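You operate a simulated robot arm through the tools that you are given. There is no shell and no other tool. Be economical: measure what you need, move in short steps, check, and stop when the job is done.

You run a simulated robot arm. Do the job below in one go: nothing can be reset, and whatever is moved stays where it is left.

TASK
Close the glue pot and wipe the glue off the bench.
Fine: brush in its tub, lid on the pot, rag back where it lay.

Only the result counts: the job must be done as asked and must still hold three seconds after the hand-in. Knocking over, shifting, dropping, spilling or breaking anything else fails it. A push-on lid holds only when it is set on centred and level and pressed home; a screw cap is set on level and turned clockwise until tight.

THE ROBOT
A 7-joint arm with a two-finger parallel gripper, fixed in place. Base frame: the origin is at the foot of the arm, x ahead of it, y to its left, z up; the work surface is at about z = 0. Lengths are in m, angles in degrees, forces in N, time in s.
With the tool pointing down near the work surface it reaches from about 0.22 to 0.58 m from the base axis. Its first joint turns from -66.0 to 66.0 degrees. Payload 2.5 kg.
Tool frame: the origin (TCP) lies between the finger pads and is the grasp point; the fingertips stand 0.023 m ahead of it; z points along the fingers, y is the line along which they close. Largest opening 0.094 m; finger width 0.038, thickness 0.01; the body of the gripper, 0.054 by 0.096 m, starts 0.039 m behind the TCP.
Orientation is that of the tool frame in the base frame, as a unit quaternion [x, y, z, w]. With the fingers straight down and closing along the base's y, the tool's x points along the base's -x, its y along +y and its z along -z.

THE INTERFACE
- The arm moves only by the tool move_arm. Its argument "commands" is a list that holds one entry, the list of rows, each a list of 7 numbers: the shift along the tool's x, y, z in units of 40 mm (1.0 is 40 mm), then the turn, a rotation vector about the tool's x, y, z in units of 4 degrees (1.0 is 4 degrees), then the gripper command, from -1 (shut) to 1 (fully open), values between in proportion. In form: [[[x, y, z, rx, ry, rz, hand], ...]]. A call has 1 to 12 rows; each row shifts and turns the commanded pose from where the row before left it, along the tool's axes as they then stand. A call with a number of a shift or a turn outside -1 to 1 is refused whole. A row lasts 0.2 s, in which the tool goes at most 0.05 m and 8.6 degrees; a call with a longer step from one row to the next is refused whole, and so is a gripper value outside its range. Where a pose cannot be reached the arm comes as near as it can. A force on the tool above 40 N (or 10 N above the force at the start of the call, whichever is more), or a blocked arm, ends the call early, and 0.2 s more pass. Each finger travels about 0.108 m/s and halts on what it meets, pressing with about 40 N; the grip force reading is that of the motor and also rises with nothing between the fingers. The clock runs only during rows and for 0.2 s after the last one: add rows that do not move to give the fingers time. The reply holds the time, the measured pose of the TCP, the force on the tool along the base axes, the opening and the grip force, in the units named above and with some noise.
- Cameras (640 x 400 px; columns grow to the right, rows downward): "scene" is fixed at [0.1065, -0.3968, 0.5562]; the picture's right is [0.92, -0.39, 0.00], its down [-0.17, -0.41, -0.89] and it looks along [0.34, 0.82, -0.45] (base axes); focal length 321 px, centre (320, 200). "wrist" rides on the gripper at [0.086, 0.016, -0.074] in the tool frame; the picture's right is [-0.18, 0.98, 0.00], its down [-0.58, -0.11, -0.81] and it looks along [-0.79, -0.15, 0.59] (tool axes); focal length 243 px, centre (320, 200). There is no depth. A picture from a camera that has moved, and an enlarged one, comes with that camera's place and axes in the base frame and with its lens.
- capture(camera): a new picture of that camera. It takes no simulated time.
- enlarge(camera, box): a new picture of the part [left, top, right, bottom] of that camera's present view, enlarged. It takes no simulated time.
- close_job(): hands the job in; it is judged then, once.

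Work in short steps. Places have to be worked out from the pictures, the camera data and where the tool is seen: move nearer, look again, correct. Check each grasp and each placing, and mend what went wrong. You have 120 turns and 68 pictures in all, those below and enlarged ones among them. Open the gripper and draw the arm clear of the work before you hand the job in, unless the task says otherwise; then end with one line.

The tools are called after "Call:" by a JSON object that holds its "op" and its "data". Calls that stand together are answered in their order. move_arm: Moves the arm, as the interface text tells. Its arguments: {"type":"object","properties":{"commands":{"type":"array","items":{"type":"array","items":{"type":"array","items":{"type":"number"}}}}},"required":["commands"]} The other tools are called the same way: capture (camera) takes a picture; enlarge (camera, box) takes an enlarged picture of a part of a camera's view; close_job () hands the job in.

At the start:

```text
t: 0.0
eef_pos: [0.209, 0.2369, 0.3691]
tool_rot: [0.0, 1.0, 0.001, -0.001]
force: [-0.3, 0.1, 0.3]
opening: 0.0941
gripper_force: 0.1
```

scene: 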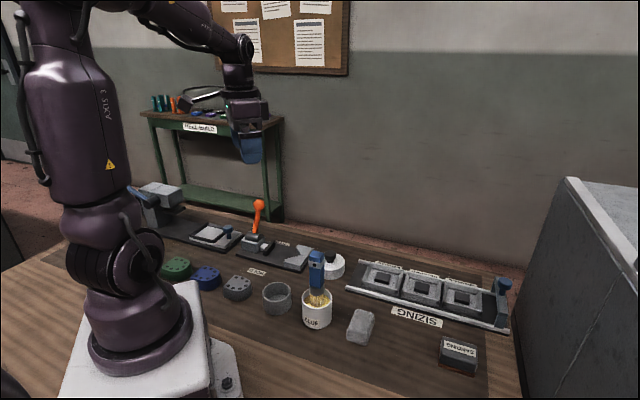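
wrist: 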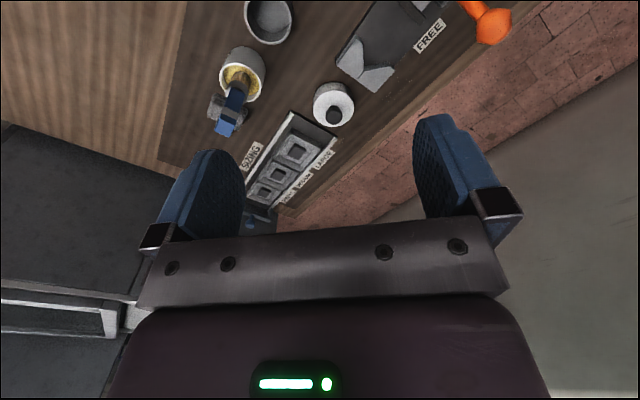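

The glue pot with the brush in it sits mid-bench, with a tub to its left and a rag to its right. I'll enlarge the scene view to identify the lid, glue spill and rag.

Call:
{"op": "enlarge", "data": {"camera": "scene", "box": [220, 230, 400, 350]}}

Call:
{"op": "enlarge", "data": {"camera": "wrist", "box": [180, 0, 400, 140]}}

Call:
{"op": "enlarge", "data": {"camera": "scene", "box": [330, 240, 530, 380]}}

```text
3.33 times, centred on (310, 290) of scene
camera zoom: at [0.1065, -0.3968, 0.5562], right [0.92, -0.39, 0.0], down [-0.17, -0.41, -0.89], along [0.34, 0.82, -0.45], focal length 1070 px, centre (353, -100)
```

zoom: 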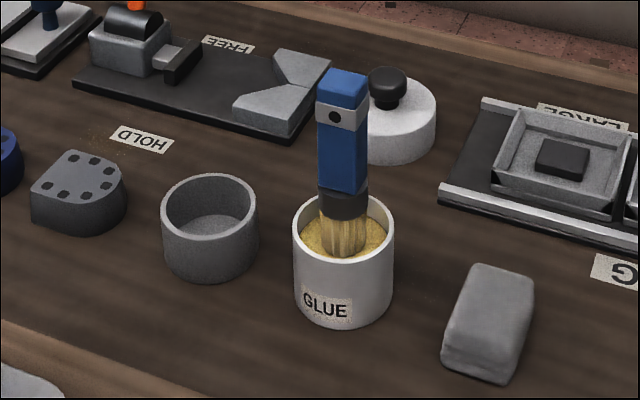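

```text
2.86 times, centred on (290, 70) of wrist
camera zoom: at [0.1226, 0.2516, 0.4437], right [0.18, 0.98, 0.0], down [0.58, -0.11, 0.81], along [0.79, -0.15, -0.59], focal length 693 px, centre (406, 571)
```

zoom: 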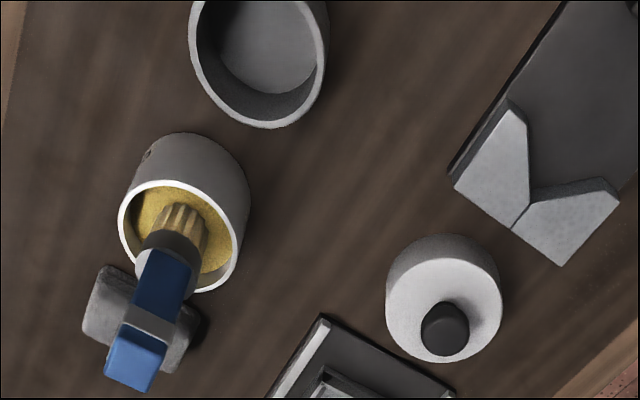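

```text
2.86 times, centred on (430, 310) of scene
camera zoom: at [0.1065, -0.3968, 0.5562], right [0.92, -0.39, 0.0], down [-0.17, -0.41, -0.89], along [0.34, 0.82, -0.45], focal length 917 px, centre (6, -114)
```

zoom: 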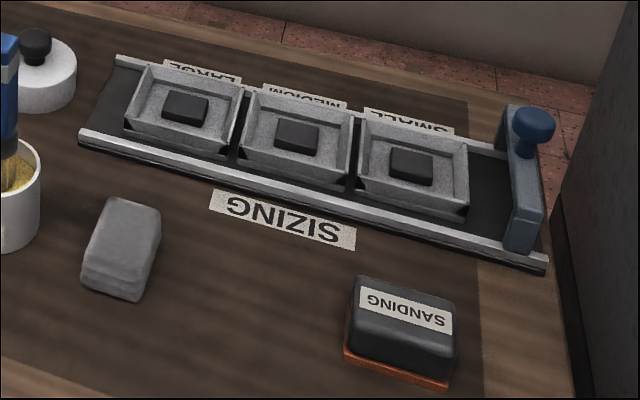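

No glue on the bench is clear yet, though there's a faint yellowish patch near the HOLD label. I'll zoom in on that area and the bench edge.

Call:
{"op": "enlarge", "data": {"camera": "scene", "box": [225, 255, 285, 293]}}

Call:
{"op": "enlarge", "data": {"camera": "scene", "box": [130, 200, 320, 320]}}

```text
10.53 times, centred on (255, 274) of scene
camera zoom: at [0.1065, -0.3968, 0.5562], right [0.92, -0.39, 0.0], down [-0.17, -0.41, -0.89], along [0.34, 0.82, -0.45], focal length 3378 px, centre (1004, -579)
```

zoom: 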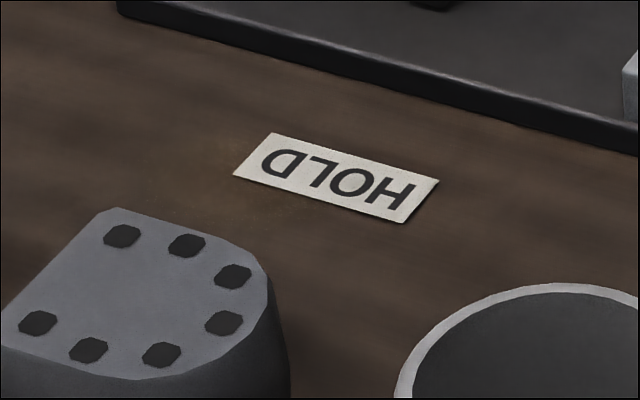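

```text
3.33 times, centred on (225, 260) of scene
camera zoom: at [0.1065, -0.3968, 0.5562], right [0.92, -0.39, 0.0], down [-0.17, -0.41, -0.89], along [0.34, 0.82, -0.45], focal length 1070 px, centre (637, 0)
```

zoom: 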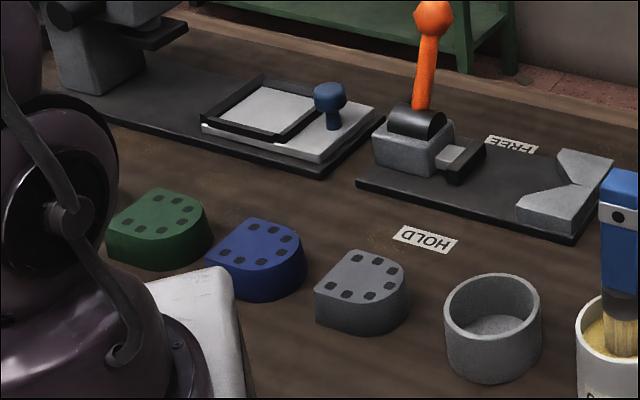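

No spill is visible there, only wood grain. I'll move the wrist over the pot to look down at the bench.

Call:
{"op": "move_arm", "data": {"commands": [[[0, -0.8, 0, 0, 0, 0, 1], [0, -0.8, 0, 0, 0, 0, 1], [0, -0.8, 0, 0, 0, 0, 1], [0, -0.8, 0, 0, 0, 0, 1], [0, -0.8, 0, 0, 0, 0, 1], [0, 0, 0, 0, 0, 0, 1]]]}}

Call:
{"op": "capture", "data": {"camera": "wrist"}}

```text
t: 1.4
eef_pos: [0.2086, 0.0759, 0.3679]
tool_rot: [0.001, 1.0, 0.001, 0.0]
force: [0.4, -0.2, 0.0]
opening: 0.094
gripper_force: 0.0
```

```text
60 pictures are left
camera wrist: at [0.1223, 0.092, 0.443], right [0.18, 0.98, 0.0], down [0.58, -0.11, 0.81], along [0.79, -0.15, -0.59], focal length 243 px, centre (320, 200)
```

wrist: 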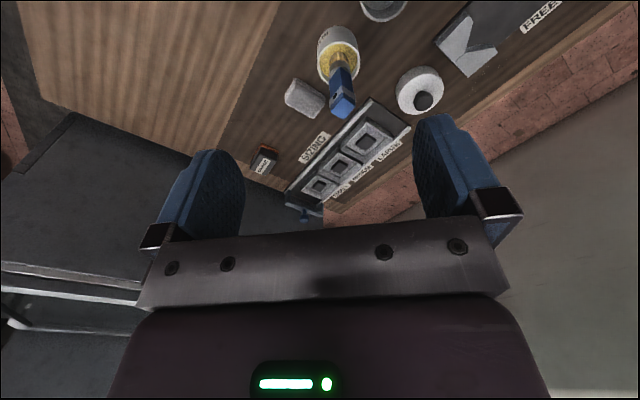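

The bench runs diagonally. I'll zoom in around the pot and the rag.

Call:
{"op": "enlarge", "data": {"camera": "wrist", "box": [220, 0, 460, 150]}}

Call:
{"op": "enlarge", "data": {"camera": "wrist", "box": [20, 0, 320, 188]}}

```text
2.67 times, centred on (340, 75) of wrist
camera zoom: at [0.1223, 0.092, 0.443], right [0.18, 0.98, 0.0], down [0.58, -0.11, 0.81], along [0.79, -0.15, -0.59], focal length 647 px, centre (267, 533)
```

zoom: 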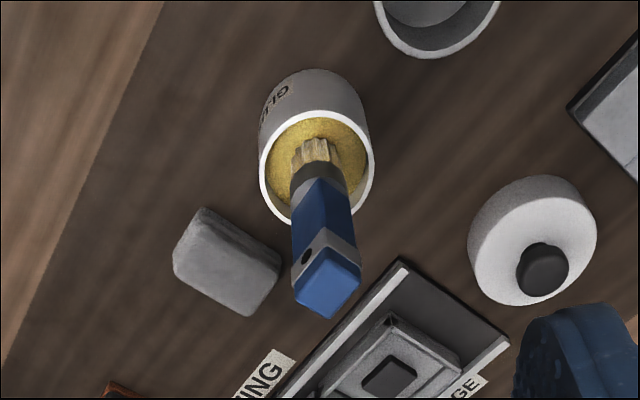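

```text
2.13 times, centred on (170, 94) of wrist
camera zoom: at [0.1223, 0.092, 0.443], right [0.18, 0.98, 0.0], down [0.58, -0.11, 0.81], along [0.79, -0.15, -0.59], focal length 516 px, centre (639, 426)
```

zoom: 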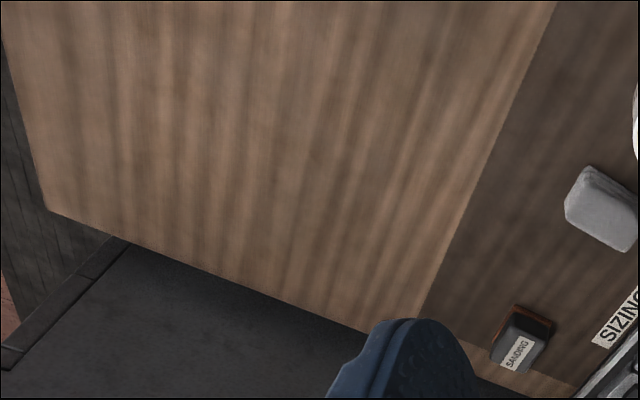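

I still see no spill, but there was a faint yellowish speckle near the HOLD label that was not in the wrist view. I'll move there and tilt the camera downwards.

Call:
{"op": "move_arm", "data": {"commands": [[[-0.5, 0.8, 0, 0, 0, 0, 1], [-0.5, 0.8, 0, 0, 0, 0, 1], [-0.5, 0.8, 0, 0, 0, 0, 1], [-0.5, 0.8, 0, 0, 0, 0, 1], [0, 0, 0, 0, 1, 0, 1], [0, 0, 0, 0, 1, 0, 1], [0, 0, 0, 0, 1, 0, 1], [0, 0, 0, 0, 1, 0, 1], [0, 0, 0, 0, 1, 0, 1], [0, 0, 0, 0, 1, 0, 1], [0, 0, 0, 0, 1, 0, 1], [0, 0, 0, 0, 0, 0, 1]]]}}

Call:
{"op": "capture", "data": {"camera": "wrist"}}

```text
t: 4.0
eef_pos: [0.2885, 0.2031, 0.3682]
tool_rot: [0.0, 0.97, 0.002, -0.242]
force: [0.7, 1.1, -0.6]
opening: 0.0939
gripper_force: 0.2
```

```text
57 pictures are left
camera wrist: at [0.2479, 0.2193, 0.4755], right [0.16, 0.98, -0.08], down [0.89, -0.11, 0.44], along [0.42, -0.15, -0.89], focal length 243 px, centre (320, 200)
```

wrist: 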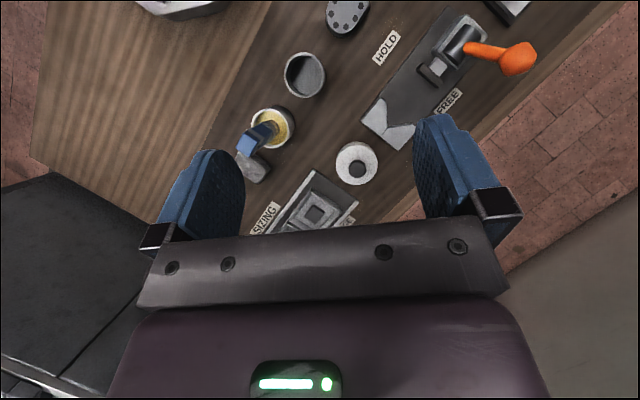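

Call:
{"op": "enlarge", "data": {"camera": "wrist", "box": [200, 0, 440, 150]}}

Call:
{"op": "enlarge", "data": {"camera": "wrist", "box": [230, 90, 410, 200]}}

```text
2.67 times, centred on (320, 75) of wrist
camera zoom: at [0.2479, 0.2193, 0.4755], right [0.16, 0.98, -0.08], down [0.89, -0.11, 0.44], along [0.42, -0.15, -0.89], focal length 647 px, centre (320, 533)
```

zoom: 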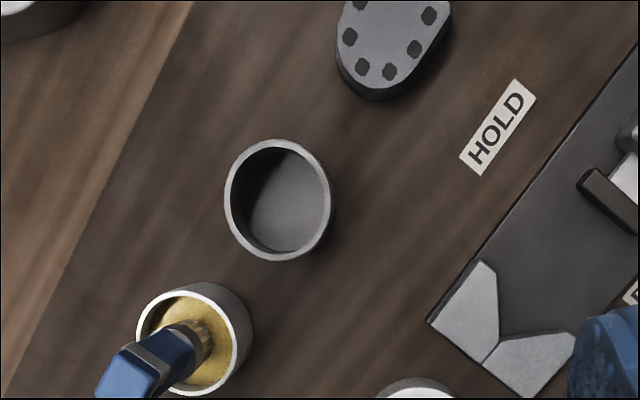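

```text
3.56 times, centred on (320, 145) of wrist
camera zoom: at [0.2479, 0.2193, 0.4755], right [0.16, 0.98, -0.08], down [0.89, -0.11, 0.44], along [0.42, -0.15, -0.89], focal length 863 px, centre (320, 396)
```

zoom: 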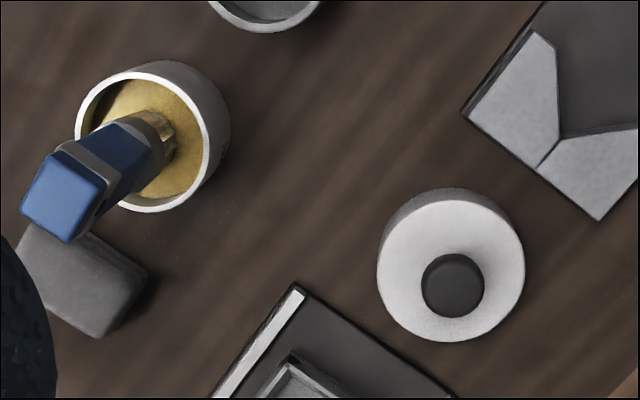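

There's a faint brownish tint next to the "D" of HOLD in two different views. I'll zoom in on that and on the rest of the bench.

Call:
{"op": "enlarge", "data": {"camera": "wrist", "box": [350, 0, 430, 50]}}

Call:
{"op": "enlarge", "data": {"camera": "scene", "box": [225, 255, 275, 286]}}

```text
8.00 times, centred on (390, 25) of wrist
camera zoom: at [0.2479, 0.2193, 0.4755], right [0.16, 0.98, -0.08], down [0.89, -0.11, 0.44], along [0.42, -0.15, -0.89], focal length 1941 px, centre (-240, 1600)
```

zoom: 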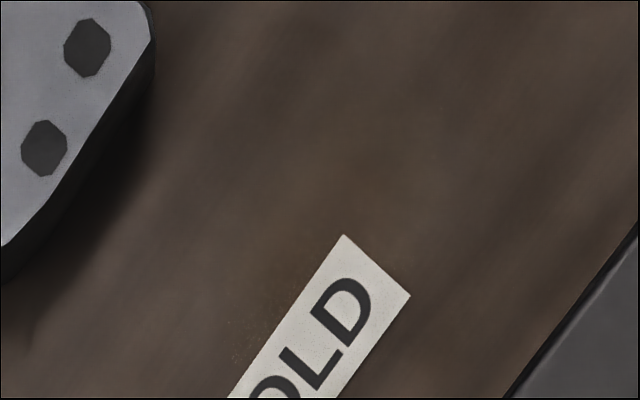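

```text
12.80 times, centred on (250, 270) of scene
camera zoom: at [0.1065, -0.3968, 0.5562], right [0.92, -0.39, 0.0], down [-0.17, -0.41, -0.89], along [0.34, 0.82, -0.45], focal length 4108 px, centre (1216, -702)
```

zoom: 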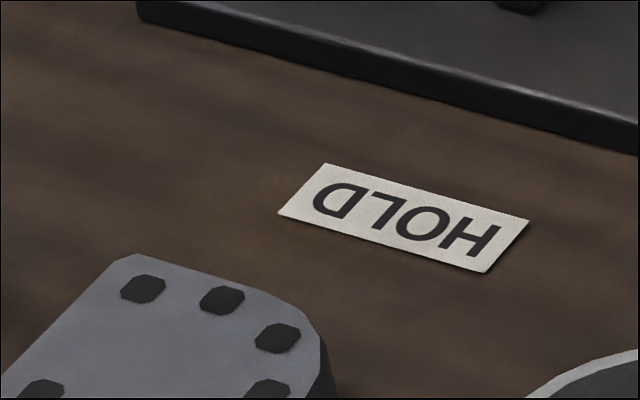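

Nothing there but noise. The spill is probably under something, such as the rag or pot, so it should show up later. I place the pot at about (0.299, 0.085), rim z 0.05, with the brush upright in it and its top at z 0.166. The tub is at (0.229, 0.158) and the lid at (0.394, 0.226). I'll level the tool and move above the brush.

Call:
{"op": "move_arm", "data": {"commands": [[[0, 0, 0, 0, -1, 0, 1], [0, 0, 0, 0, -1, 0, 1], [0, 0, 0, 0, -1, 0, 1], [0, 0, 0, 0, -1, 0, 1], [0, 0, 0, 0, -1, 0, 1], [0, 0, 0, 0, -1, 0, 1], [0, 0, 0, 0, -1, 0, 1], [-0.1, -0.98, 0, 0, 0, 0, 1], [-0.1, -0.98, 0, 0, 0, 0, 1], [-0.1, -0.98, 0, 0, 0, 0, 1], [0, 0, 0, 0, 0, 0, 1]], [[0, 0, 0, 0, 0, 0, 1]]]}}

```text
refused: commands must be a list of 1 entries
```

One list only. I'm resending it in the correct form.

Call:
{"op": "move_arm", "data": {"commands": [[[0, 0, 0, 0, -1, 0, 1], [0, 0, 0, 0, -1, 0, 1], [0, 0, 0, 0, -1, 0, 1], [0, 0, 0, 0, -1, 0, 1], [0, 0, 0, 0, -1, 0, 1], [0, 0, 0, 0, -1, 0, 1], [0, 0, 0, 0, -1, 0, 1], [-0.1, -0.98, 0, 0, 0, 0, 1], [-0.1, -0.98, 0, 0, 0, 0, 1], [-0.1, -0.98, 0, 0, 0, 0, 1], [0, 0, 0, 0, 0, 0, 1]]]}}

Call:
{"op": "move_arm", "data": {"commands": [[[0, 0, 0, 0, 0, 1, 1], [0, 0, 0, 0, 0, 1, 1], [0, 0, 0, 0, 0, 1, 1], [0, 0, 0, 0, 0, 1, 1], [0, 0, 0, 0, 0, 1, 1], [0, 0, 0, 0, 0, 1, 1], [0, 0, 0, 0, 0, 1, 1], [0, 0, 0, 0, 0, 1, 1], [0, 0, 0, 0, 0, 1, 1], [0, 0, 0, 0, 0, 1, 1], [0, 0, 0, 0, 0, 0.5, 1], [0, 0, 0, 0, 0, 0, 1]]]}}

Call:
{"op": "capture", "data": {"camera": "wrist"}}

Call:
{"op": "capture", "data": {"camera": "scene"}}

```text
t: 6.4
eef_pos: [0.2997, 0.0854, 0.3682]
tool_rot: [0.0, 1.0, 0.001, 0.0]
force: [0.2, -1.1, 0.6]
opening: 0.094
gripper_force: 0.0
```

```text
t: 9.0
eef_pos: [0.3006, 0.0859, 0.3686]
tool_rot: [0.359, 0.933, 0.0, 0.0]
force: [0.9, -0.1, 0.3]
opening: 0.0939
gripper_force: 0.0
```

```text
52 pictures are left
camera wrist: at [0.2478, 0.1557, 0.4438], right [0.8, 0.61, 0.0], down [0.36, -0.47, 0.81], along [0.49, -0.64, -0.59], focal length 243 px, centre (320, 200)
```

wrist: 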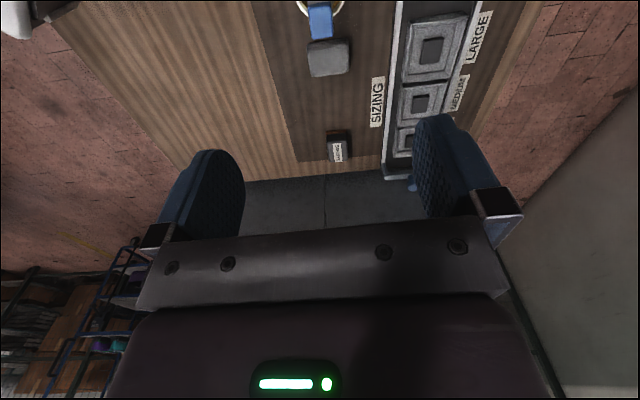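

```text
51 pictures are left
```

scene: 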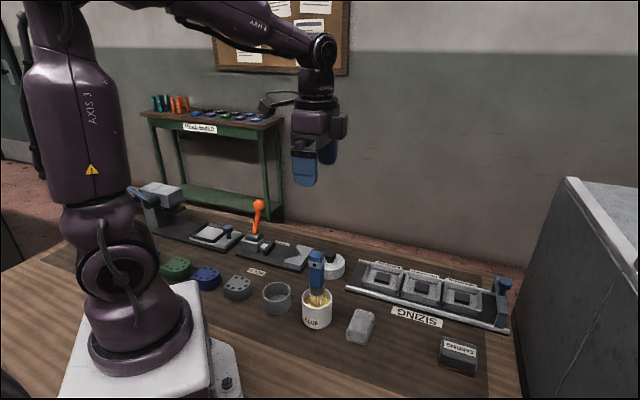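

Alignment with the mat axes looks good. I'll descend to just above the handle and check.

Call:
{"op": "move_arm", "data": {"commands": [[[0, 0, 1, 0, 0, 0, 1], [0, 0, 1, 0, 0, 0, 1], [0, 0, 1, 0, 0, 0, 1], [0, 0, 0.8, 0, 0, 0, 1], [0, 0, 0, 0, 0, 0, 1]]]}}

Call:
{"op": "enlarge", "data": {"camera": "scene", "box": [240, 200, 400, 300]}}

Call:
{"op": "capture", "data": {"camera": "wrist"}}

```text
t: 10.2
eef_pos: [0.3, 0.0874, 0.2158]
tool_rot: [0.358, 0.934, 0.002, -0.001]
force: [-0.1, 0.1, 0.3]
opening: 0.094
gripper_force: 0.0
```

```text
4.00 times, centred on (320, 250) of scene
camera zoom: at [0.1065, -0.3968, 0.5562], right [0.92, -0.39, 0.0], down [-0.17, -0.41, -0.89], along [0.34, 0.82, -0.45], focal length 1284 px, centre (320, 0)
```

zoom: 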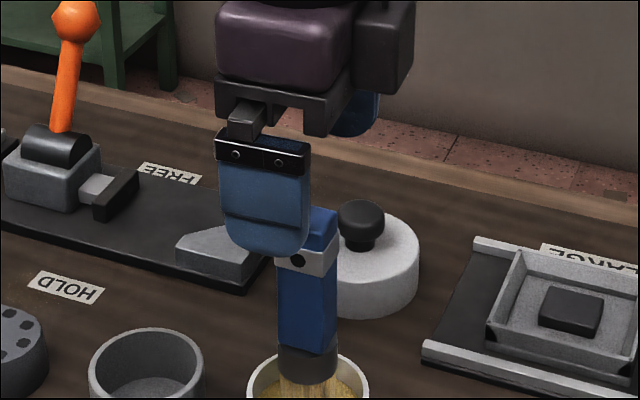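

```text
49 pictures are left
camera wrist: at [0.2471, 0.1567, 0.2908], right [0.79, 0.61, 0.0], down [0.36, -0.47, 0.81], along [0.49, -0.64, -0.59], focal length 243 px, centre (320, 200)
```

wrist: 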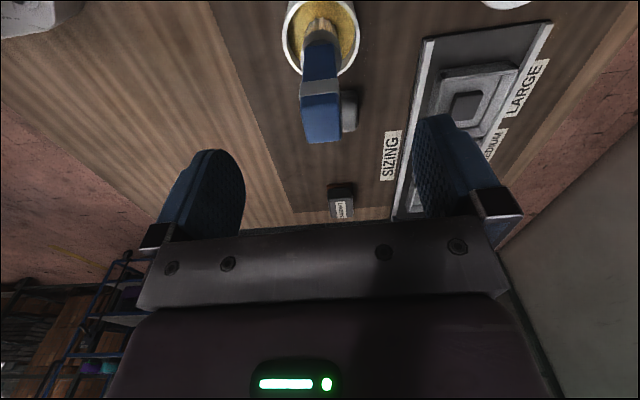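

The brush is centred between the fingers. I'll descend to about z 0.14 and close on the handle.

Call:
{"op": "move_arm", "data": {"commands": [[[0, 0, 0.7, 0, 0, 0, 1], [0, 0, 0.7, 0, 0, 0, 1], [0, 0, 0.45, 0, 0, 0, 1], [0, 0, 0, 0, 0, 0, 1], [0, 0, 0, 0, 0, 0, 0.4], [0, 0, 0, 0, 0, 0, -0.1], [0, 0, 0, 0, 0, 0, -1], [0, 0, 0, 0, 0, 0, -1], [0, 0, 0, 0, 0, 0, -1]]]}}

Call:
{"op": "capture", "data": {"camera": "wrist"}}

Call:
{"op": "enlarge", "data": {"camera": "scene", "box": [240, 210, 400, 340]}}

```text
t: 12.2
eef_pos: [0.301, 0.0861, 0.1409]
tool_rot: [0.358, 0.934, 0.0, -0.001]
force: [-0.6, 0.4, -0.5]
opening: 0.0273
gripper_force: 39.5
```

```text
48 pictures are left
camera wrist: at [0.2471, 0.1561, 0.2174], right [0.79, 0.61, 0.0], down [0.36, -0.47, 0.81], along [0.49, -0.64, -0.59], focal length 243 px, centre (320, 200)
```

wrist: 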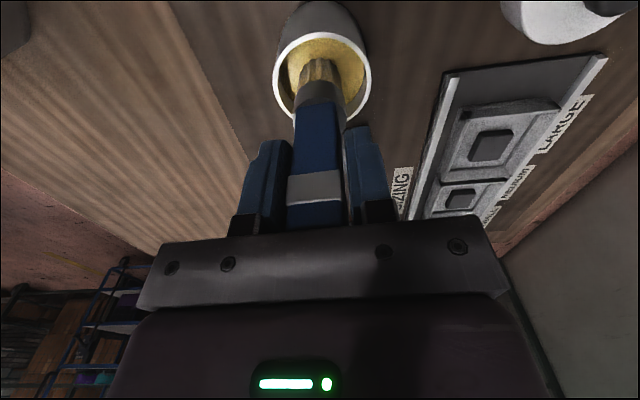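

```text
3.08 times, centred on (320, 275) of scene
camera zoom: at [0.1065, -0.3968, 0.5562], right [0.92, -0.39, 0.0], down [-0.17, -0.41, -0.89], along [0.34, 0.82, -0.45], focal length 987 px, centre (320, -31)
```

zoom: 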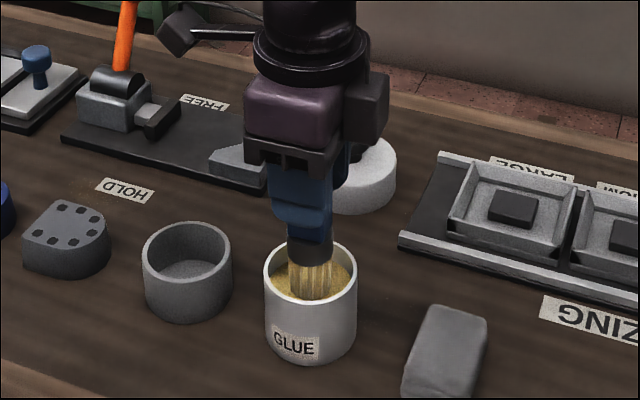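

Firm grip, opening 0.027. I'll lift straight up slowly, pause over the pot and look.

Call:
{"op": "move_arm", "data": {"commands": [[[0, 0, -0.4, 0, 0, 0, -1], [0, 0, -0.4, 0, 0, 0, -1], [0, 0, -0.4, 0, 0, 0, -1], [0, 0, -0.4, 0, 0, 0, -1], [0, 0, -0.4, 0, 0, 0, -1], [0, 0, 0, 0, 0, 0, -1], [0, 0, 0, 0, 0, 0, -1], [0, 0, 0, 0, 0, 0, -1]]]}}

Call:
{"op": "enlarge", "data": {"camera": "scene", "box": [240, 190, 400, 340]}}

```text
t: 14.0
eef_pos: [0.2999, 0.086, 0.2215]
tool_rot: [0.359, 0.933, 0.001, 0.0]
force: [-0.1, 0.5, -1.1]
opening: 0.0274
gripper_force: 40.0
```

```text
2.67 times, centred on (320, 265) of scene
camera zoom: at [0.1065, -0.3968, 0.5562], right [0.92, -0.39, 0.0], down [-0.17, -0.41, -0.89], along [0.34, 0.82, -0.45], focal length 856 px, centre (320, 27)
```

zoom: 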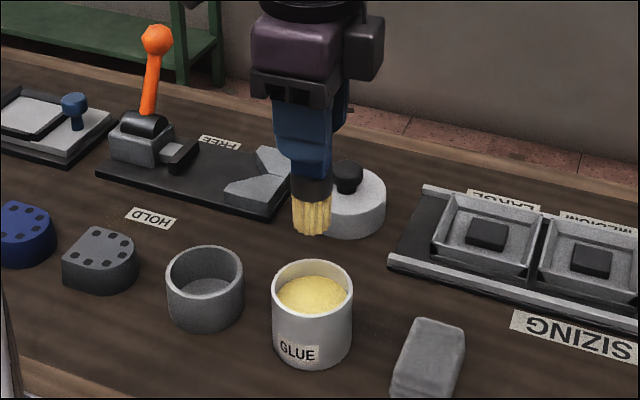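

The brush is out and its bottom sits about 0.107 below the TCP. I'll move over the tub at about (0.2295, 0.159) and check from the cameras.

Call:
{"op": "move_arm", "data": {"commands": [[[0.63, 0.04, 0, 0, 0, 0, -1], [0.63, 0.04, 0, 0, 0, 0, -1], [0.63, 0.04, 0, 0, 0, 0, -1], [0.63, 0.04, 0, 0, 0, 0, -1], [0, 0, 0.5, 0, 0, 0, -1], [0, 0, 0.5, 0, 0, 0, -1], [0, 0, 0, 0, 0, 0, -1]]]}}

Call:
{"op": "enlarge", "data": {"camera": "scene", "box": [200, 210, 360, 330]}}

Call:
{"op": "capture", "data": {"camera": "wrist"}}

```text
t: 15.6
eef_pos: [0.2305, 0.16, 0.1829]
tool_rot: [0.358, 0.934, 0.001, 0.0]
force: [0.2, -1.2, -1.2]
opening: 0.0274
gripper_force: 40.0
```

```text
3.33 times, centred on (280, 270) of scene
camera zoom: at [0.1065, -0.3968, 0.5562], right [0.92, -0.39, 0.0], down [-0.17, -0.41, -0.89], along [0.34, 0.82, -0.45], focal length 1070 px, centre (453, -33)
```

zoom: 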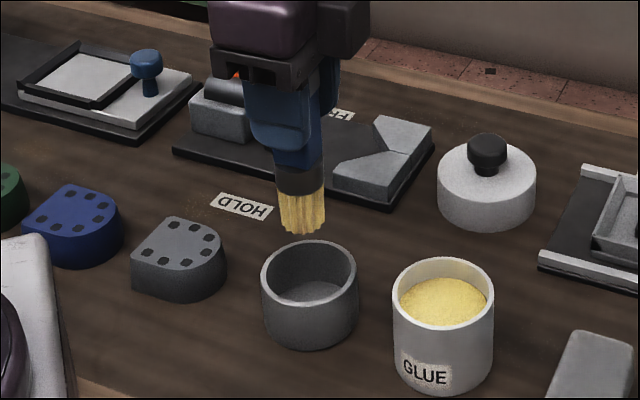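

```text
44 pictures are left
camera wrist: at [0.1767, 0.229, 0.2577], right [0.79, 0.61, 0.0], down [0.36, -0.47, 0.81], along [0.49, -0.64, -0.59], focal length 243 px, centre (320, 200)
```

wrist: 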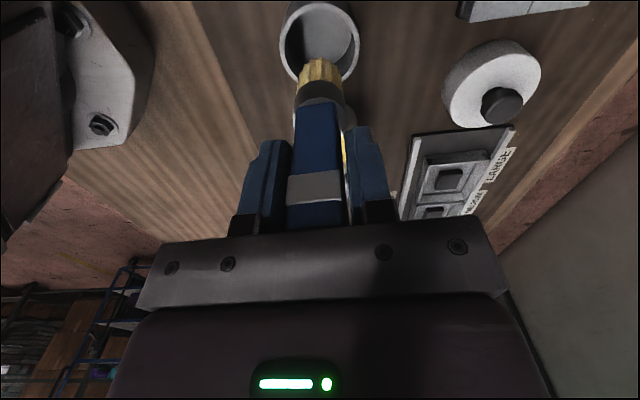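

The brush is within 5 mm of the tub centre. I'll shift about 4 mm and lower it until it touches.

Call:
{"op": "move_arm", "data": {"commands": [[[-0.1, 0.03, 0, 0, 0, 0, -1], [0, 0, 0.5, 0, 0, 0, -1], [0, 0, 0.5, 0, 0, 0, -1], [0, 0, 0.4, 0, 0, 0, -1], [0, 0, 0, 0, 0, 0, -1]]]}}

Call:
{"op": "enlarge", "data": {"camera": "scene", "box": [200, 210, 360, 330]}}

```text
t: 16.8
eef_pos: [0.2338, 0.1568, 0.1264]
tool_rot: [0.359, 0.933, 0.001, -0.001]
force: [0.4, -0.7, -0.6]
opening: 0.0274
gripper_force: 40.1
```

```text
3.33 times, centred on (280, 270) of scene
camera zoom: at [0.1065, -0.3968, 0.5562], right [0.92, -0.39, 0.0], down [-0.17, -0.41, -0.89], along [0.34, 0.82, -0.45], focal length 1070 px, centre (453, -33)
```

zoom: 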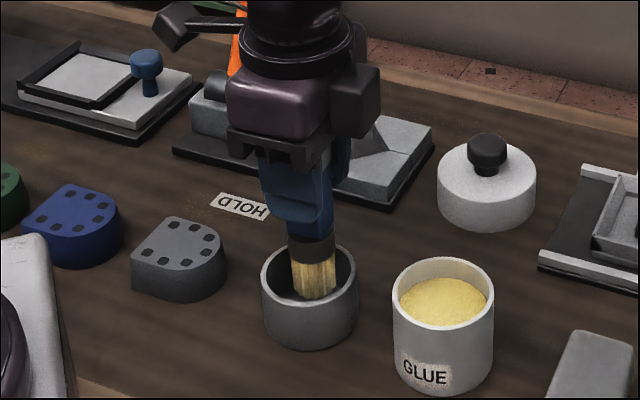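

Inside the tub and clear of its walls. I'll lower in small steps until it touches the floor.

Call:
{"op": "move_arm", "data": {"commands": [[[0.05, 0, 0.1, 0, 0, 0, -1], [0, 0, 0.1, 0, 0, 0, -1], [0, 0, 0.1, 0, 0, 0, -1], [0, 0, 0, 0, 0, 0, -1]]]}}

```text
t: 17.8
eef_pos: [0.2329, 0.1577, 0.1152]
tool_rot: [0.359, 0.933, 0.001, -0.001]
force: [0.2, 0.6, -0.6]
opening: 0.0273
gripper_force: 40.2
```

No contact yet, so I'll continue in 2 mm steps.

Call:
{"op": "move_arm", "data": {"commands": [[[0, 0, 0.05, 0, 0, 0, -1], [0, 0, 0.05, 0, 0, 0, -1], [0, 0, 0, 0, 0, 0, -1]]]}}

Call:
{"op": "enlarge", "data": {"camera": "scene", "box": [250, 260, 320, 320]}}

```text
t: 18.6
eef_pos: [0.2316, 0.1581, 0.1102]
tool_rot: [0.358, 0.934, 0.003, -0.001]
force: [0.0, 0.0, -1.4]
opening: 0.0276
gripper_force: 39.5
```

```text
6.67 times, centred on (285, 290) of scene
camera zoom: at [0.1065, -0.3968, 0.5562], right [0.92, -0.39, 0.0], down [-0.17, -0.41, -0.89], along [0.34, 0.82, -0.45], focal length 2139 px, centre (553, -400)
```

zoom: 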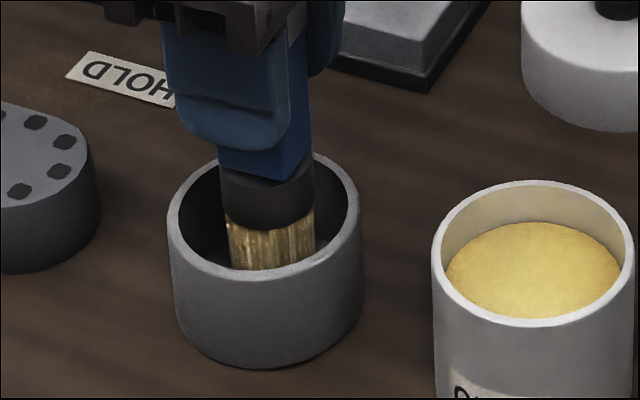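

Well centred. I'll keep lowering gently.

Call:
{"op": "move_arm", "data": {"commands": [[[0, 0, 0.05, 0, 0, 0, -1], [0, 0, 0, 0, 0, 0, -1]]]}}

Call:
{"op": "move_arm", "data": {"commands": [[[0, 0, 0.04, 0, 0, 0, -1], [0, 0, 0, 0, 0, 0, -1]]]}}

```text
t: 19.2
eef_pos: [0.2329, 0.1581, 0.109]
tool_rot: [0.359, 0.934, 0.001, 0.0]
force: [0.2, 0.5, 0.1]
opening: 0.0274
gripper_force: 39.7
```

```text
t: 19.8
eef_pos: [0.2318, 0.1584, 0.1073]
tool_rot: [0.358, 0.934, 0.001, 0.0]
force: [-0.5, -0.3, -0.2]
opening: 0.0274
gripper_force: 40.0
```

Call:
{"op": "move_arm", "data": {"commands": [[[0, 0, 0.04, 0, 0, 0, -1], [0, 0, 0, 0, 0, 0, -1]]]}}

Call:
{"op": "move_arm", "data": {"commands": [[[0, 0, 0.04, 0, 0, 0, -1], [0, 0, 0, 0, 0, 0, -1]]]}}

Call:
{"op": "move_arm", "data": {"commands": [[[0, 0, 0.04, 0, 0, 0, -1], [0, 0, 0, 0, 0, 0, -1]]]}}

```text
t: 20.4
eef_pos: [0.2317, 0.1587, 0.1051]
tool_rot: [0.359, 0.933, 0.001, 0.0]
force: [0.5, -0.2, -1.0]
opening: 0.0274
gripper_force: 40.0
```

```text
t: 21.0
eef_pos: [0.2317, 0.1581, 0.1041]
tool_rot: [0.358, 0.934, 0.002, -0.001]
force: [-0.5, 0.0, 2.1]
opening: 0.0273
gripper_force: 40.4
```

```text
t: 21.5
eef_pos: [0.2327, 0.158, 0.103]
tool_rot: [0.359, 0.933, 0.002, 0.0]
force: [0.0, -0.9, 7.5]
opening: 0.0275
gripper_force: 39.8
stopped in row 2: the force on the tool passed its limit (the readings are from after the stop); the commanded pose is now the measured one
```

Contact at about TCP z 0.103. I'll release, let it settle and retreat upwards.

Call:
{"op": "move_arm", "data": {"commands": [[[0, 0, 0, 0, 0, 0, -0.35], [0, 0, 0, 0, 0, 0, -0.2], [0, 0, 0, 0, 0, 0, 0.2], [0, 0, 0, 0, 0, 0, 0.2], [0, 0, -0.5, 0, 0, 0, 0.2], [0, 0, -1, 0, 0, 0, 0.2], [0, 0, -1, 0, 0, 0, 0.2], [0, 0, -1, 0, 0, 0, 0.2], [0, 0, 0, 0, 0, 0, 0.2]]]}}

Call:
{"op": "enlarge", "data": {"camera": "scene", "box": [220, 210, 380, 340]}}

```text
t: 23.5
eef_pos: [0.233, 0.158, 0.2425]
tool_rot: [0.358, 0.934, 0.001, -0.001]
force: [-0.2, 0.0, -0.2]
opening: 0.0565
gripper_force: 0.1
```

```text
3.08 times, centred on (300, 275) of scene
camera zoom: at [0.1065, -0.3968, 0.5562], right [0.92, -0.39, 0.0], down [-0.17, -0.41, -0.89], along [0.34, 0.82, -0.45], focal length 987 px, centre (382, -31)
```

zoom: 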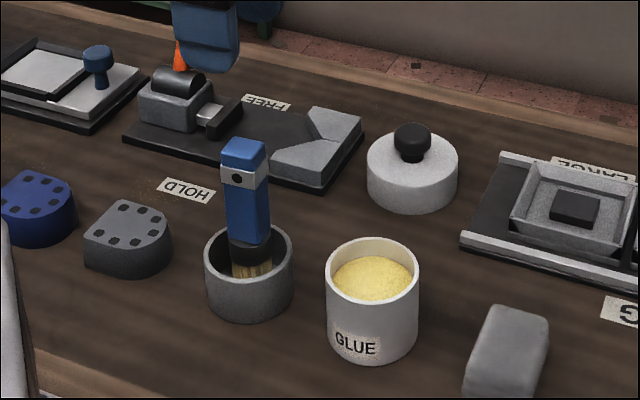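

The brush stands in its tub. Next is the lid: I'll move above its knob, at about (0.394, 0.226), and come down to z 0.14 to check.

Call:
{"op": "move_arm", "data": {"commands": [[[-0.37, 0.79, 0, 0, 0, 0, 0.5], [-0.37, 0.79, 0, 0, 0, 0, 0.5], [-0.37, 0.79, 0, 0, 0, 0, 0.5], [-0.37, 0.79, 0, 0, 0, 0, 0.5], [-0.37, 0.79, 0, 0, 0, 0, 0.5], [0, 0, 0.9, 0, 0, 0, 0.5], [0, 0, 0.9, 0, 0, 0, 0.5], [0, 0, 0.5, 0, 0, 0, 0.5], [0, 0, 0, 0, 0, 0, 0.5]]]}}

Call:
{"op": "capture", "data": {"camera": "wrist"}}

Call:
{"op": "enlarge", "data": {"camera": "scene", "box": [260, 200, 400, 300]}}

```text
t: 25.5
eef_pos: [0.3928, 0.2264, 0.1505]
tool_rot: [0.358, 0.934, 0.002, -0.001]
force: [0.6, -0.4, -0.6]
opening: 0.0705
gripper_force: 0.1
```

```text
40 pictures are left
camera wrist: at [0.3405, 0.2959, 0.2258], right [0.79, 0.61, 0.0], down [0.36, -0.47, 0.81], along [0.49, -0.64, -0.59], focal length 243 px, centre (320, 200)
```

wrist: 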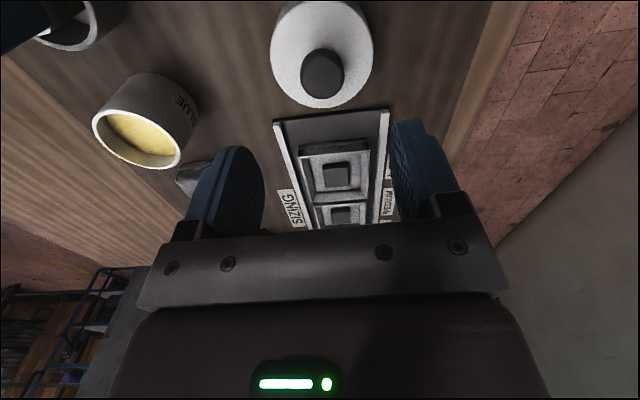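

```text
4.00 times, centred on (330, 250) of scene
camera zoom: at [0.1065, -0.3968, 0.5562], right [0.92, -0.39, 0.0], down [-0.17, -0.41, -0.89], along [0.34, 0.82, -0.45], focal length 1284 px, centre (280, 0)
```

zoom: 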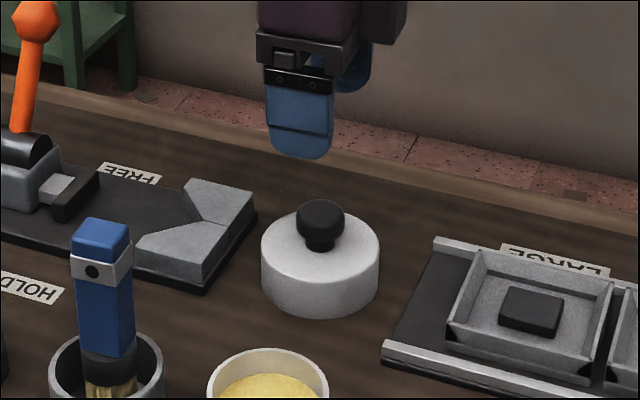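

Aligned with the knob within about 4 mm. I'll apply a small correction, descend to TCP z 0.058 and grip the knob.

Call:
{"op": "move_arm", "data": {"commands": [[[-0.1, 0.035, 0.6, 0, 0, 0, 0.5], [0, 0, 0.8, 0, 0, 0, 0.5], [0, 0, 0.6, 0, 0, 0, 0.5], [0, 0, 0.3, 0, 0, 0, 0.5], [0, 0, 0, 0, 0, 0, 0.5]]]}}

Call:
{"op": "enlarge", "data": {"camera": "scene", "box": [260, 200, 400, 300]}}

Call:
{"op": "capture", "data": {"camera": "wrist"}}

```text
t: 26.7
eef_pos: [0.3968, 0.225, 0.059]
tool_rot: [0.358, 0.934, 0.002, 0.0]
force: [0.6, 0.4, -0.3]
opening: 0.0702
gripper_force: 0.0
```

```text
4.00 times, centred on (330, 250) of scene
camera zoom: at [0.1065, -0.3968, 0.5562], right [0.92, -0.39, 0.0], down [-0.17, -0.41, -0.89], along [0.34, 0.82, -0.45], focal length 1284 px, centre (280, 0)
```

zoom: 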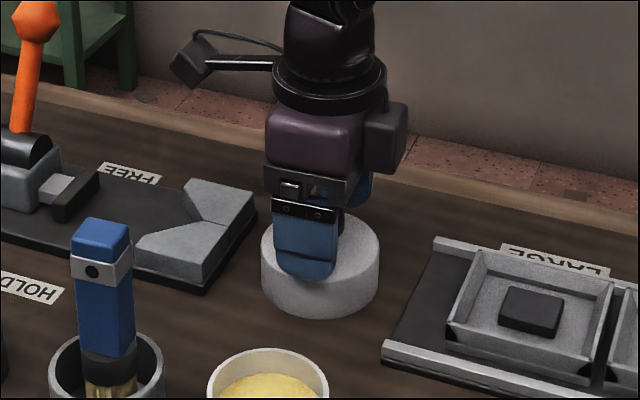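

```text
37 pictures are left
camera wrist: at [0.3442, 0.2949, 0.1346], right [0.79, 0.61, 0.0], down [0.36, -0.47, 0.81], along [0.49, -0.64, -0.59], focal length 243 px, centre (320, 200)
```

wrist: 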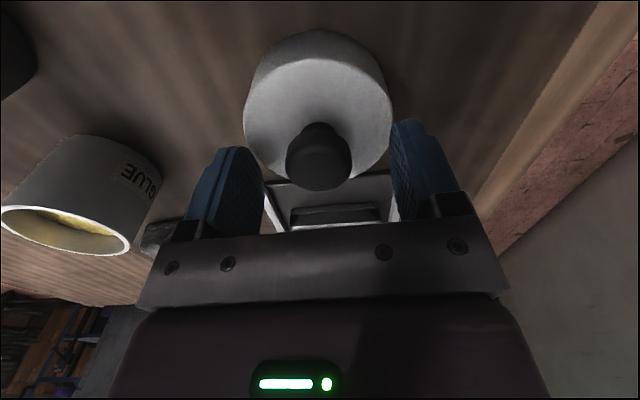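

Nicely straddled. I'll nudge 2–3 mm and close on the knob.

Call:
{"op": "move_arm", "data": {"commands": [[[0.06, 0, 0, 0, 0, 0, 0.5], [0, 0, 0, 0, 0, 0, 0], [0, 0, 0, 0, 0, 0, -0.5], [0, 0, 0, 0, 0, 0, -1], [0, 0, 0, 0, 0, 0, -1], [0, 0, 0, 0, 0, 0, -1]]]}}

Call:
{"op": "enlarge", "data": {"camera": "wrist", "box": [200, 20, 440, 240]}}

```text
t: 28.1
eef_pos: [0.3951, 0.227, 0.0599]
tool_rot: [0.359, 0.933, 0.002, -0.001]
force: [0.5, -0.7, 0.6]
opening: 0.0297
gripper_force: 40.3
```

```text
1.82 times, centred on (320, 130) of wrist
camera zoom: at [0.3429, 0.2964, 0.1349], right [0.79, 0.61, 0.0], down [0.36, -0.47, 0.81], along [0.49, -0.64, -0.59], focal length 441 px, centre (320, 327)
```

zoom: 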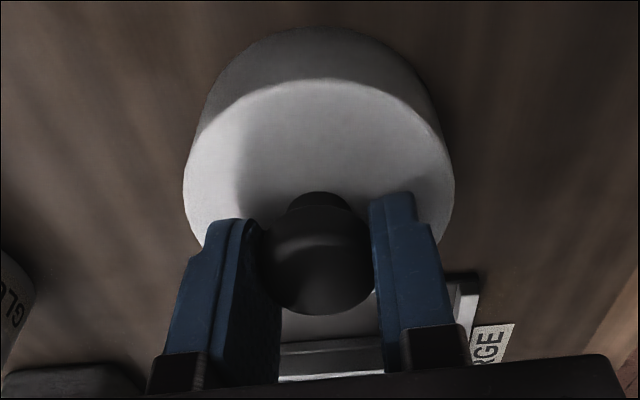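

Knob gripped, opening 0.030. I'll lift the lid straight up and look.

Call:
{"op": "move_arm", "data": {"commands": [[[0, 0, -0.3, 0, 0, 0, -1], [0, 0, -0.6, 0, 0, 0, -1], [0, 0, -0.8, 0, 0, 0, -1], [0, 0, -0.7, 0, 0, 0, -1], [0, 0, 0, 0, 0, 0, -1]]]}}

Call:
{"op": "enlarge", "data": {"camera": "scene", "box": [260, 180, 420, 300]}}

```text
t: 29.3
eef_pos: [0.3947, 0.2242, 0.1567]
tool_rot: [0.359, 0.933, 0.002, 0.0]
force: [-0.1, 0.7, 0.6]
opening: 0.0294
gripper_force: 40.2
```

```text
3.33 times, centred on (340, 240) of scene
camera zoom: at [0.1065, -0.3968, 0.5562], right [0.92, -0.39, 0.0], down [-0.17, -0.41, -0.89], along [0.34, 0.82, -0.45], focal length 1070 px, centre (253, 67)
```

zoom: 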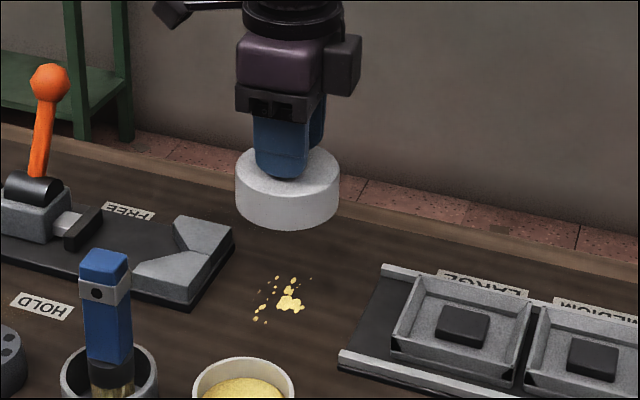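

The glue spill was under the lid, spread around (0.39, 0.22). Now I'll carry the lid over the pot.

Call:
{"op": "move_arm", "data": {"commands": [[[-0.1, -0.7, 0, 0, 0, 0, -1], [-0.1, -0.7, 0, 0, 0, 0, -1], [-0.1, -0.7, 0, 0, 0, 0, -1], [-0.1, -0.7, 0, 0, 0, 0, -1], [-0.1, -0.7, 0, 0, 0, 0, -1], [-0.1, -0.7, 0, 0, 0, 0, -1], [0, 0, 0.2, 0, 0, 0, -1], [0, 0, 0, 0, 0, 0, -1]]]}}

Call:
{"op": "enlarge", "data": {"camera": "scene", "box": [230, 210, 410, 345]}}

Call:
{"op": "capture", "data": {"camera": "wrist"}}

```text
t: 31.1
eef_pos: [0.3004, 0.0857, 0.1487]
tool_rot: [0.357, 0.934, 0.003, 0.0]
force: [-0.1, -0.4, -0.1]
opening: 0.0297
gripper_force: 40.0
```

```text
2.96 times, centred on (320, 278) of scene
camera zoom: at [0.1065, -0.3968, 0.5562], right [0.92, -0.39, 0.0], down [-0.17, -0.41, -0.89], along [0.34, 0.82, -0.45], focal length 951 px, centre (320, -30)
```

zoom: 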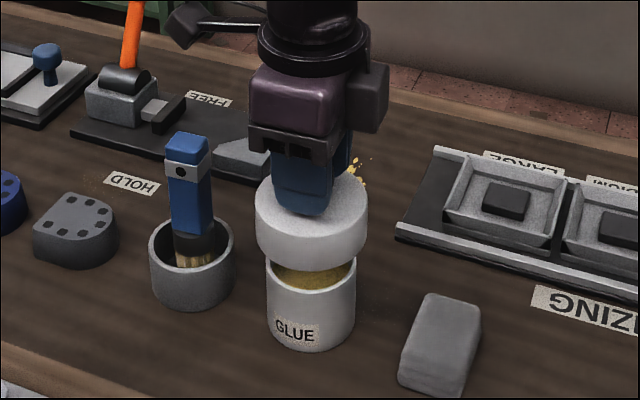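

```text
33 pictures are left
camera wrist: at [0.2481, 0.1548, 0.223], right [0.79, 0.61, 0.0], down [0.36, -0.47, 0.81], along [0.49, -0.64, -0.59], focal length 243 px, centre (320, 200)
```

wrist: 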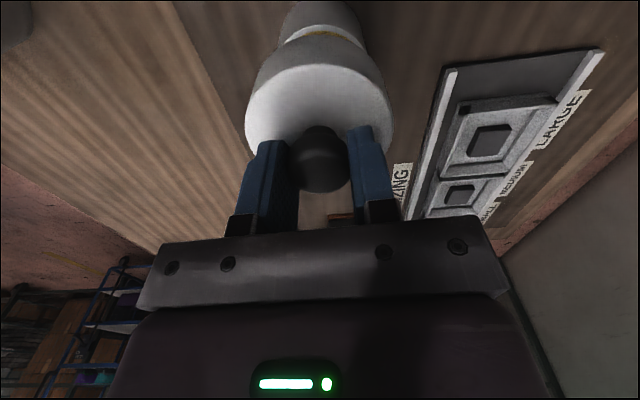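

Lid and pot columns agree in the scene view. I'll lower to just above the rim and measure alignment in both views.

Call:
{"op": "move_arm", "data": {"commands": [[[0, 0, 0.4, 0, 0, 0, -1], [0, 0, 0.2, 0, 0, 0, -1], [0, 0, 0, 0, 0, 0, -1]]]}}

Call:
{"op": "enlarge", "data": {"camera": "scene", "box": [270, 240, 370, 335]}}

Call:
{"op": "enlarge", "data": {"camera": "wrist", "box": [220, 0, 420, 200]}}

```text
t: 31.9
eef_pos: [0.3011, 0.0857, 0.1229]
tool_rot: [0.359, 0.933, 0.002, -0.001]
force: [-0.3, 0.4, 0.5]
opening: 0.0296
gripper_force: 39.9
```

```text
4.21 times, centred on (320, 288) of scene
camera zoom: at [0.1065, -0.3968, 0.5562], right [0.92, -0.39, 0.0], down [-0.17, -0.41, -0.89], along [0.34, 0.82, -0.45], focal length 1351 px, centre (320, -168)
```

zoom: 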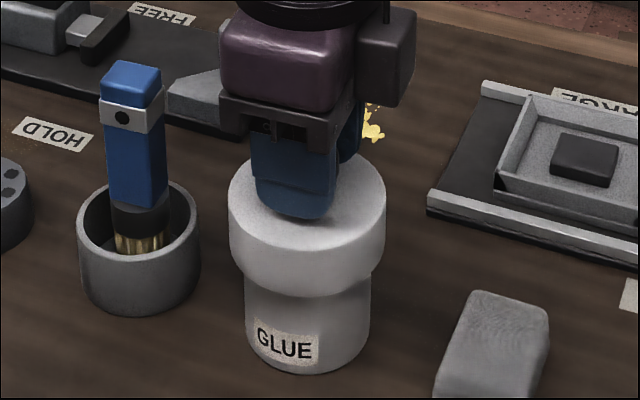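

```text
2.00 times, centred on (320, 100) of wrist
camera zoom: at [0.2479, 0.1551, 0.1988], right [0.79, 0.61, 0.0], down [0.36, -0.47, 0.81], along [0.49, -0.64, -0.59], focal length 485 px, centre (320, 400)
```

zoom: 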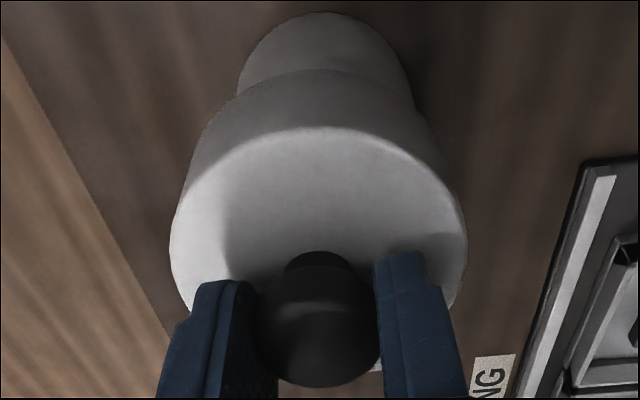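

Scene alignment is within 0.5 mm. The wrist view shows the lid about 2.7 mm short along tool y, so I'll correct that and lower gently.

Call:
{"op": "move_arm", "data": {"commands": [[[0.01, 0.07, 0, 0, 0, 0, -1], [0, 0, 0, 0, 0, 0, -1], [0, 0, 0.1, 0, 0, 0, -1], [0, 0, 0.1, 0, 0, 0, -1], [0, 0, 0, 0, 0, 0, -1]]]}}

Call:
{"op": "enlarge", "data": {"camera": "scene", "box": [270, 240, 370, 335]}}

Call:
{"op": "enlarge", "data": {"camera": "wrist", "box": [220, 0, 420, 200]}}

```text
t: 33.1
eef_pos: [0.3032, 0.0879, 0.1151]
tool_rot: [0.359, 0.933, 0.002, 0.0]
force: [0.2, -0.7, 0.3]
opening: 0.0298
gripper_force: 40.2
```

```text
4.21 times, centred on (320, 288) of scene
camera zoom: at [0.1065, -0.3968, 0.5562], right [0.92, -0.39, 0.0], down [-0.17, -0.41, -0.89], along [0.34, 0.82, -0.45], focal length 1351 px, centre (320, -168)
```

zoom: 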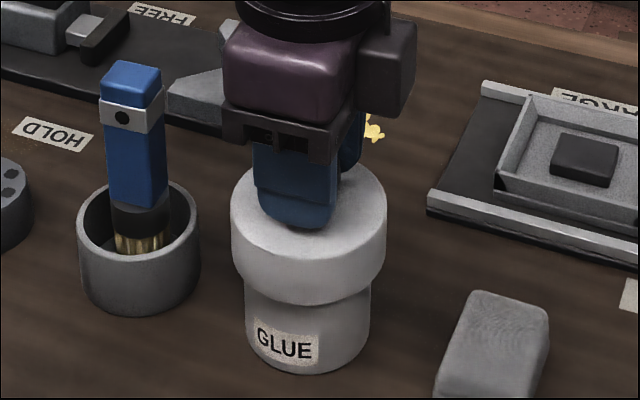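

```text
2.00 times, centred on (320, 100) of wrist
camera zoom: at [0.2496, 0.1574, 0.1904], right [0.79, 0.61, 0.0], down [0.36, -0.47, 0.81], along [0.49, -0.64, -0.59], focal length 485 px, centre (320, 400)
```

zoom: 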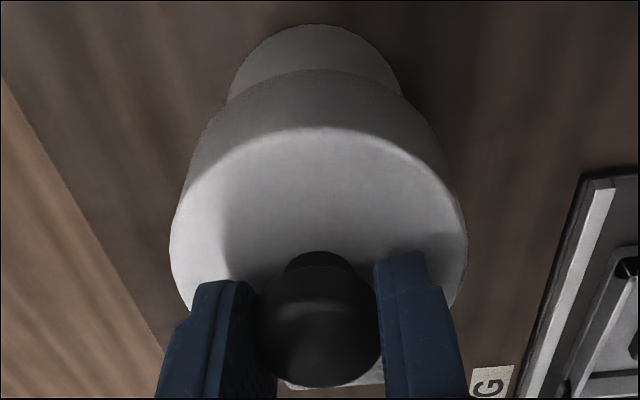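

Slight overshoot of about 1.2 mm. I'll correct back and lower in 2 mm steps.

Call:
{"op": "move_arm", "data": {"commands": [[[0, -0.028, 0, 0, 0, 0, -1], [0, 0, 0.06, 0, 0, 0, -1], [0, 0, 0.06, 0, 0, 0, -1], [0, 0, 0.06, 0, 0, 0, -1], [0, 0, 0, 0, 0, 0, -1]]]}}

Call:
{"op": "enlarge", "data": {"camera": "scene", "box": [270, 240, 370, 335]}}

```text
t: 34.3
eef_pos: [0.3027, 0.0881, 0.108]
tool_rot: [0.358, 0.934, 0.002, 0.0]
force: [-0.1, -0.3, -0.3]
opening: 0.03
gripper_force: 39.9
```

```text
4.21 times, centred on (320, 288) of scene
camera zoom: at [0.1065, -0.3968, 0.5562], right [0.92, -0.39, 0.0], down [-0.17, -0.41, -0.89], along [0.34, 0.82, -0.45], focal length 1351 px, centre (320, -168)
```

zoom: 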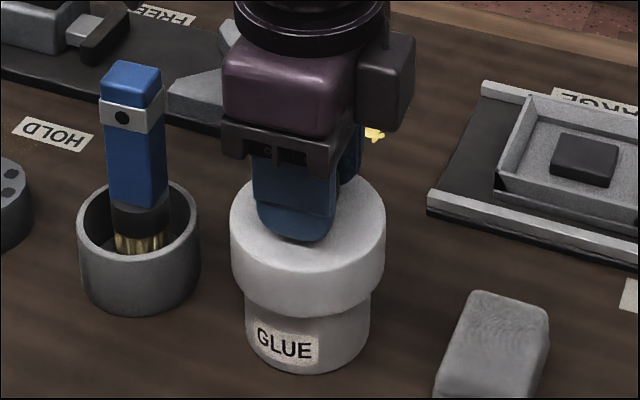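

No contact yet and aligned. I'll continue down with force monitoring.

Call:
{"op": "move_arm", "data": {"commands": [[[0, 0, 0.06, 0, 0, 0, -1], [0, 0, 0.06, 0, 0, 0, -1], [0, 0, 0.06, 0, 0, 0, -1], [0, 0, 0, 0, 0, 0, -1]]]}}

Call:
{"op": "move_arm", "data": {"commands": [[[0, 0, 0.06, 0, 0, 0, -1], [0, 0, 0.06, 0, 0, 0, -1], [0, 0, 0, 0, 0, 0, -1]]]}}

Call:
{"op": "enlarge", "data": {"camera": "scene", "box": [270, 240, 370, 335]}}

```text
t: 35.3
eef_pos: [0.3009, 0.0875, 0.1004]
tool_rot: [0.358, 0.934, 0.002, 0.0]
force: [0.6, -0.1, 0.0]
opening: 0.03
gripper_force: 40.0
```

```text
t: 36.1
eef_pos: [0.3021, 0.0866, 0.0961]
tool_rot: [0.357, 0.934, 0.001, 0.0]
force: [0.6, -0.1, 0.0]
opening: 0.0298
gripper_force: 40.1
```

```text
4.21 times, centred on (320, 288) of scene
camera zoom: at [0.1065, -0.3968, 0.5562], right [0.92, -0.39, 0.0], down [-0.17, -0.41, -0.89], along [0.34, 0.82, -0.45], focal length 1351 px, centre (320, -168)
```

zoom: 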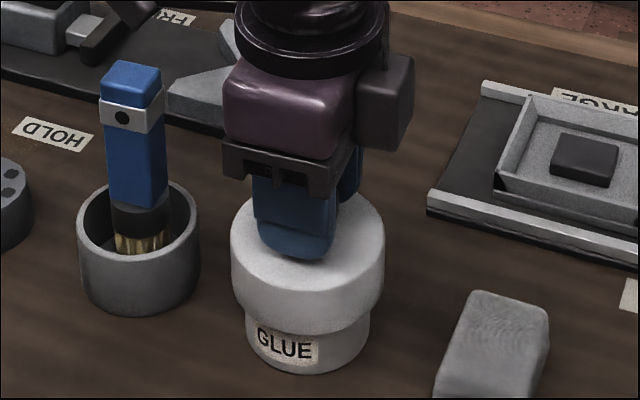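

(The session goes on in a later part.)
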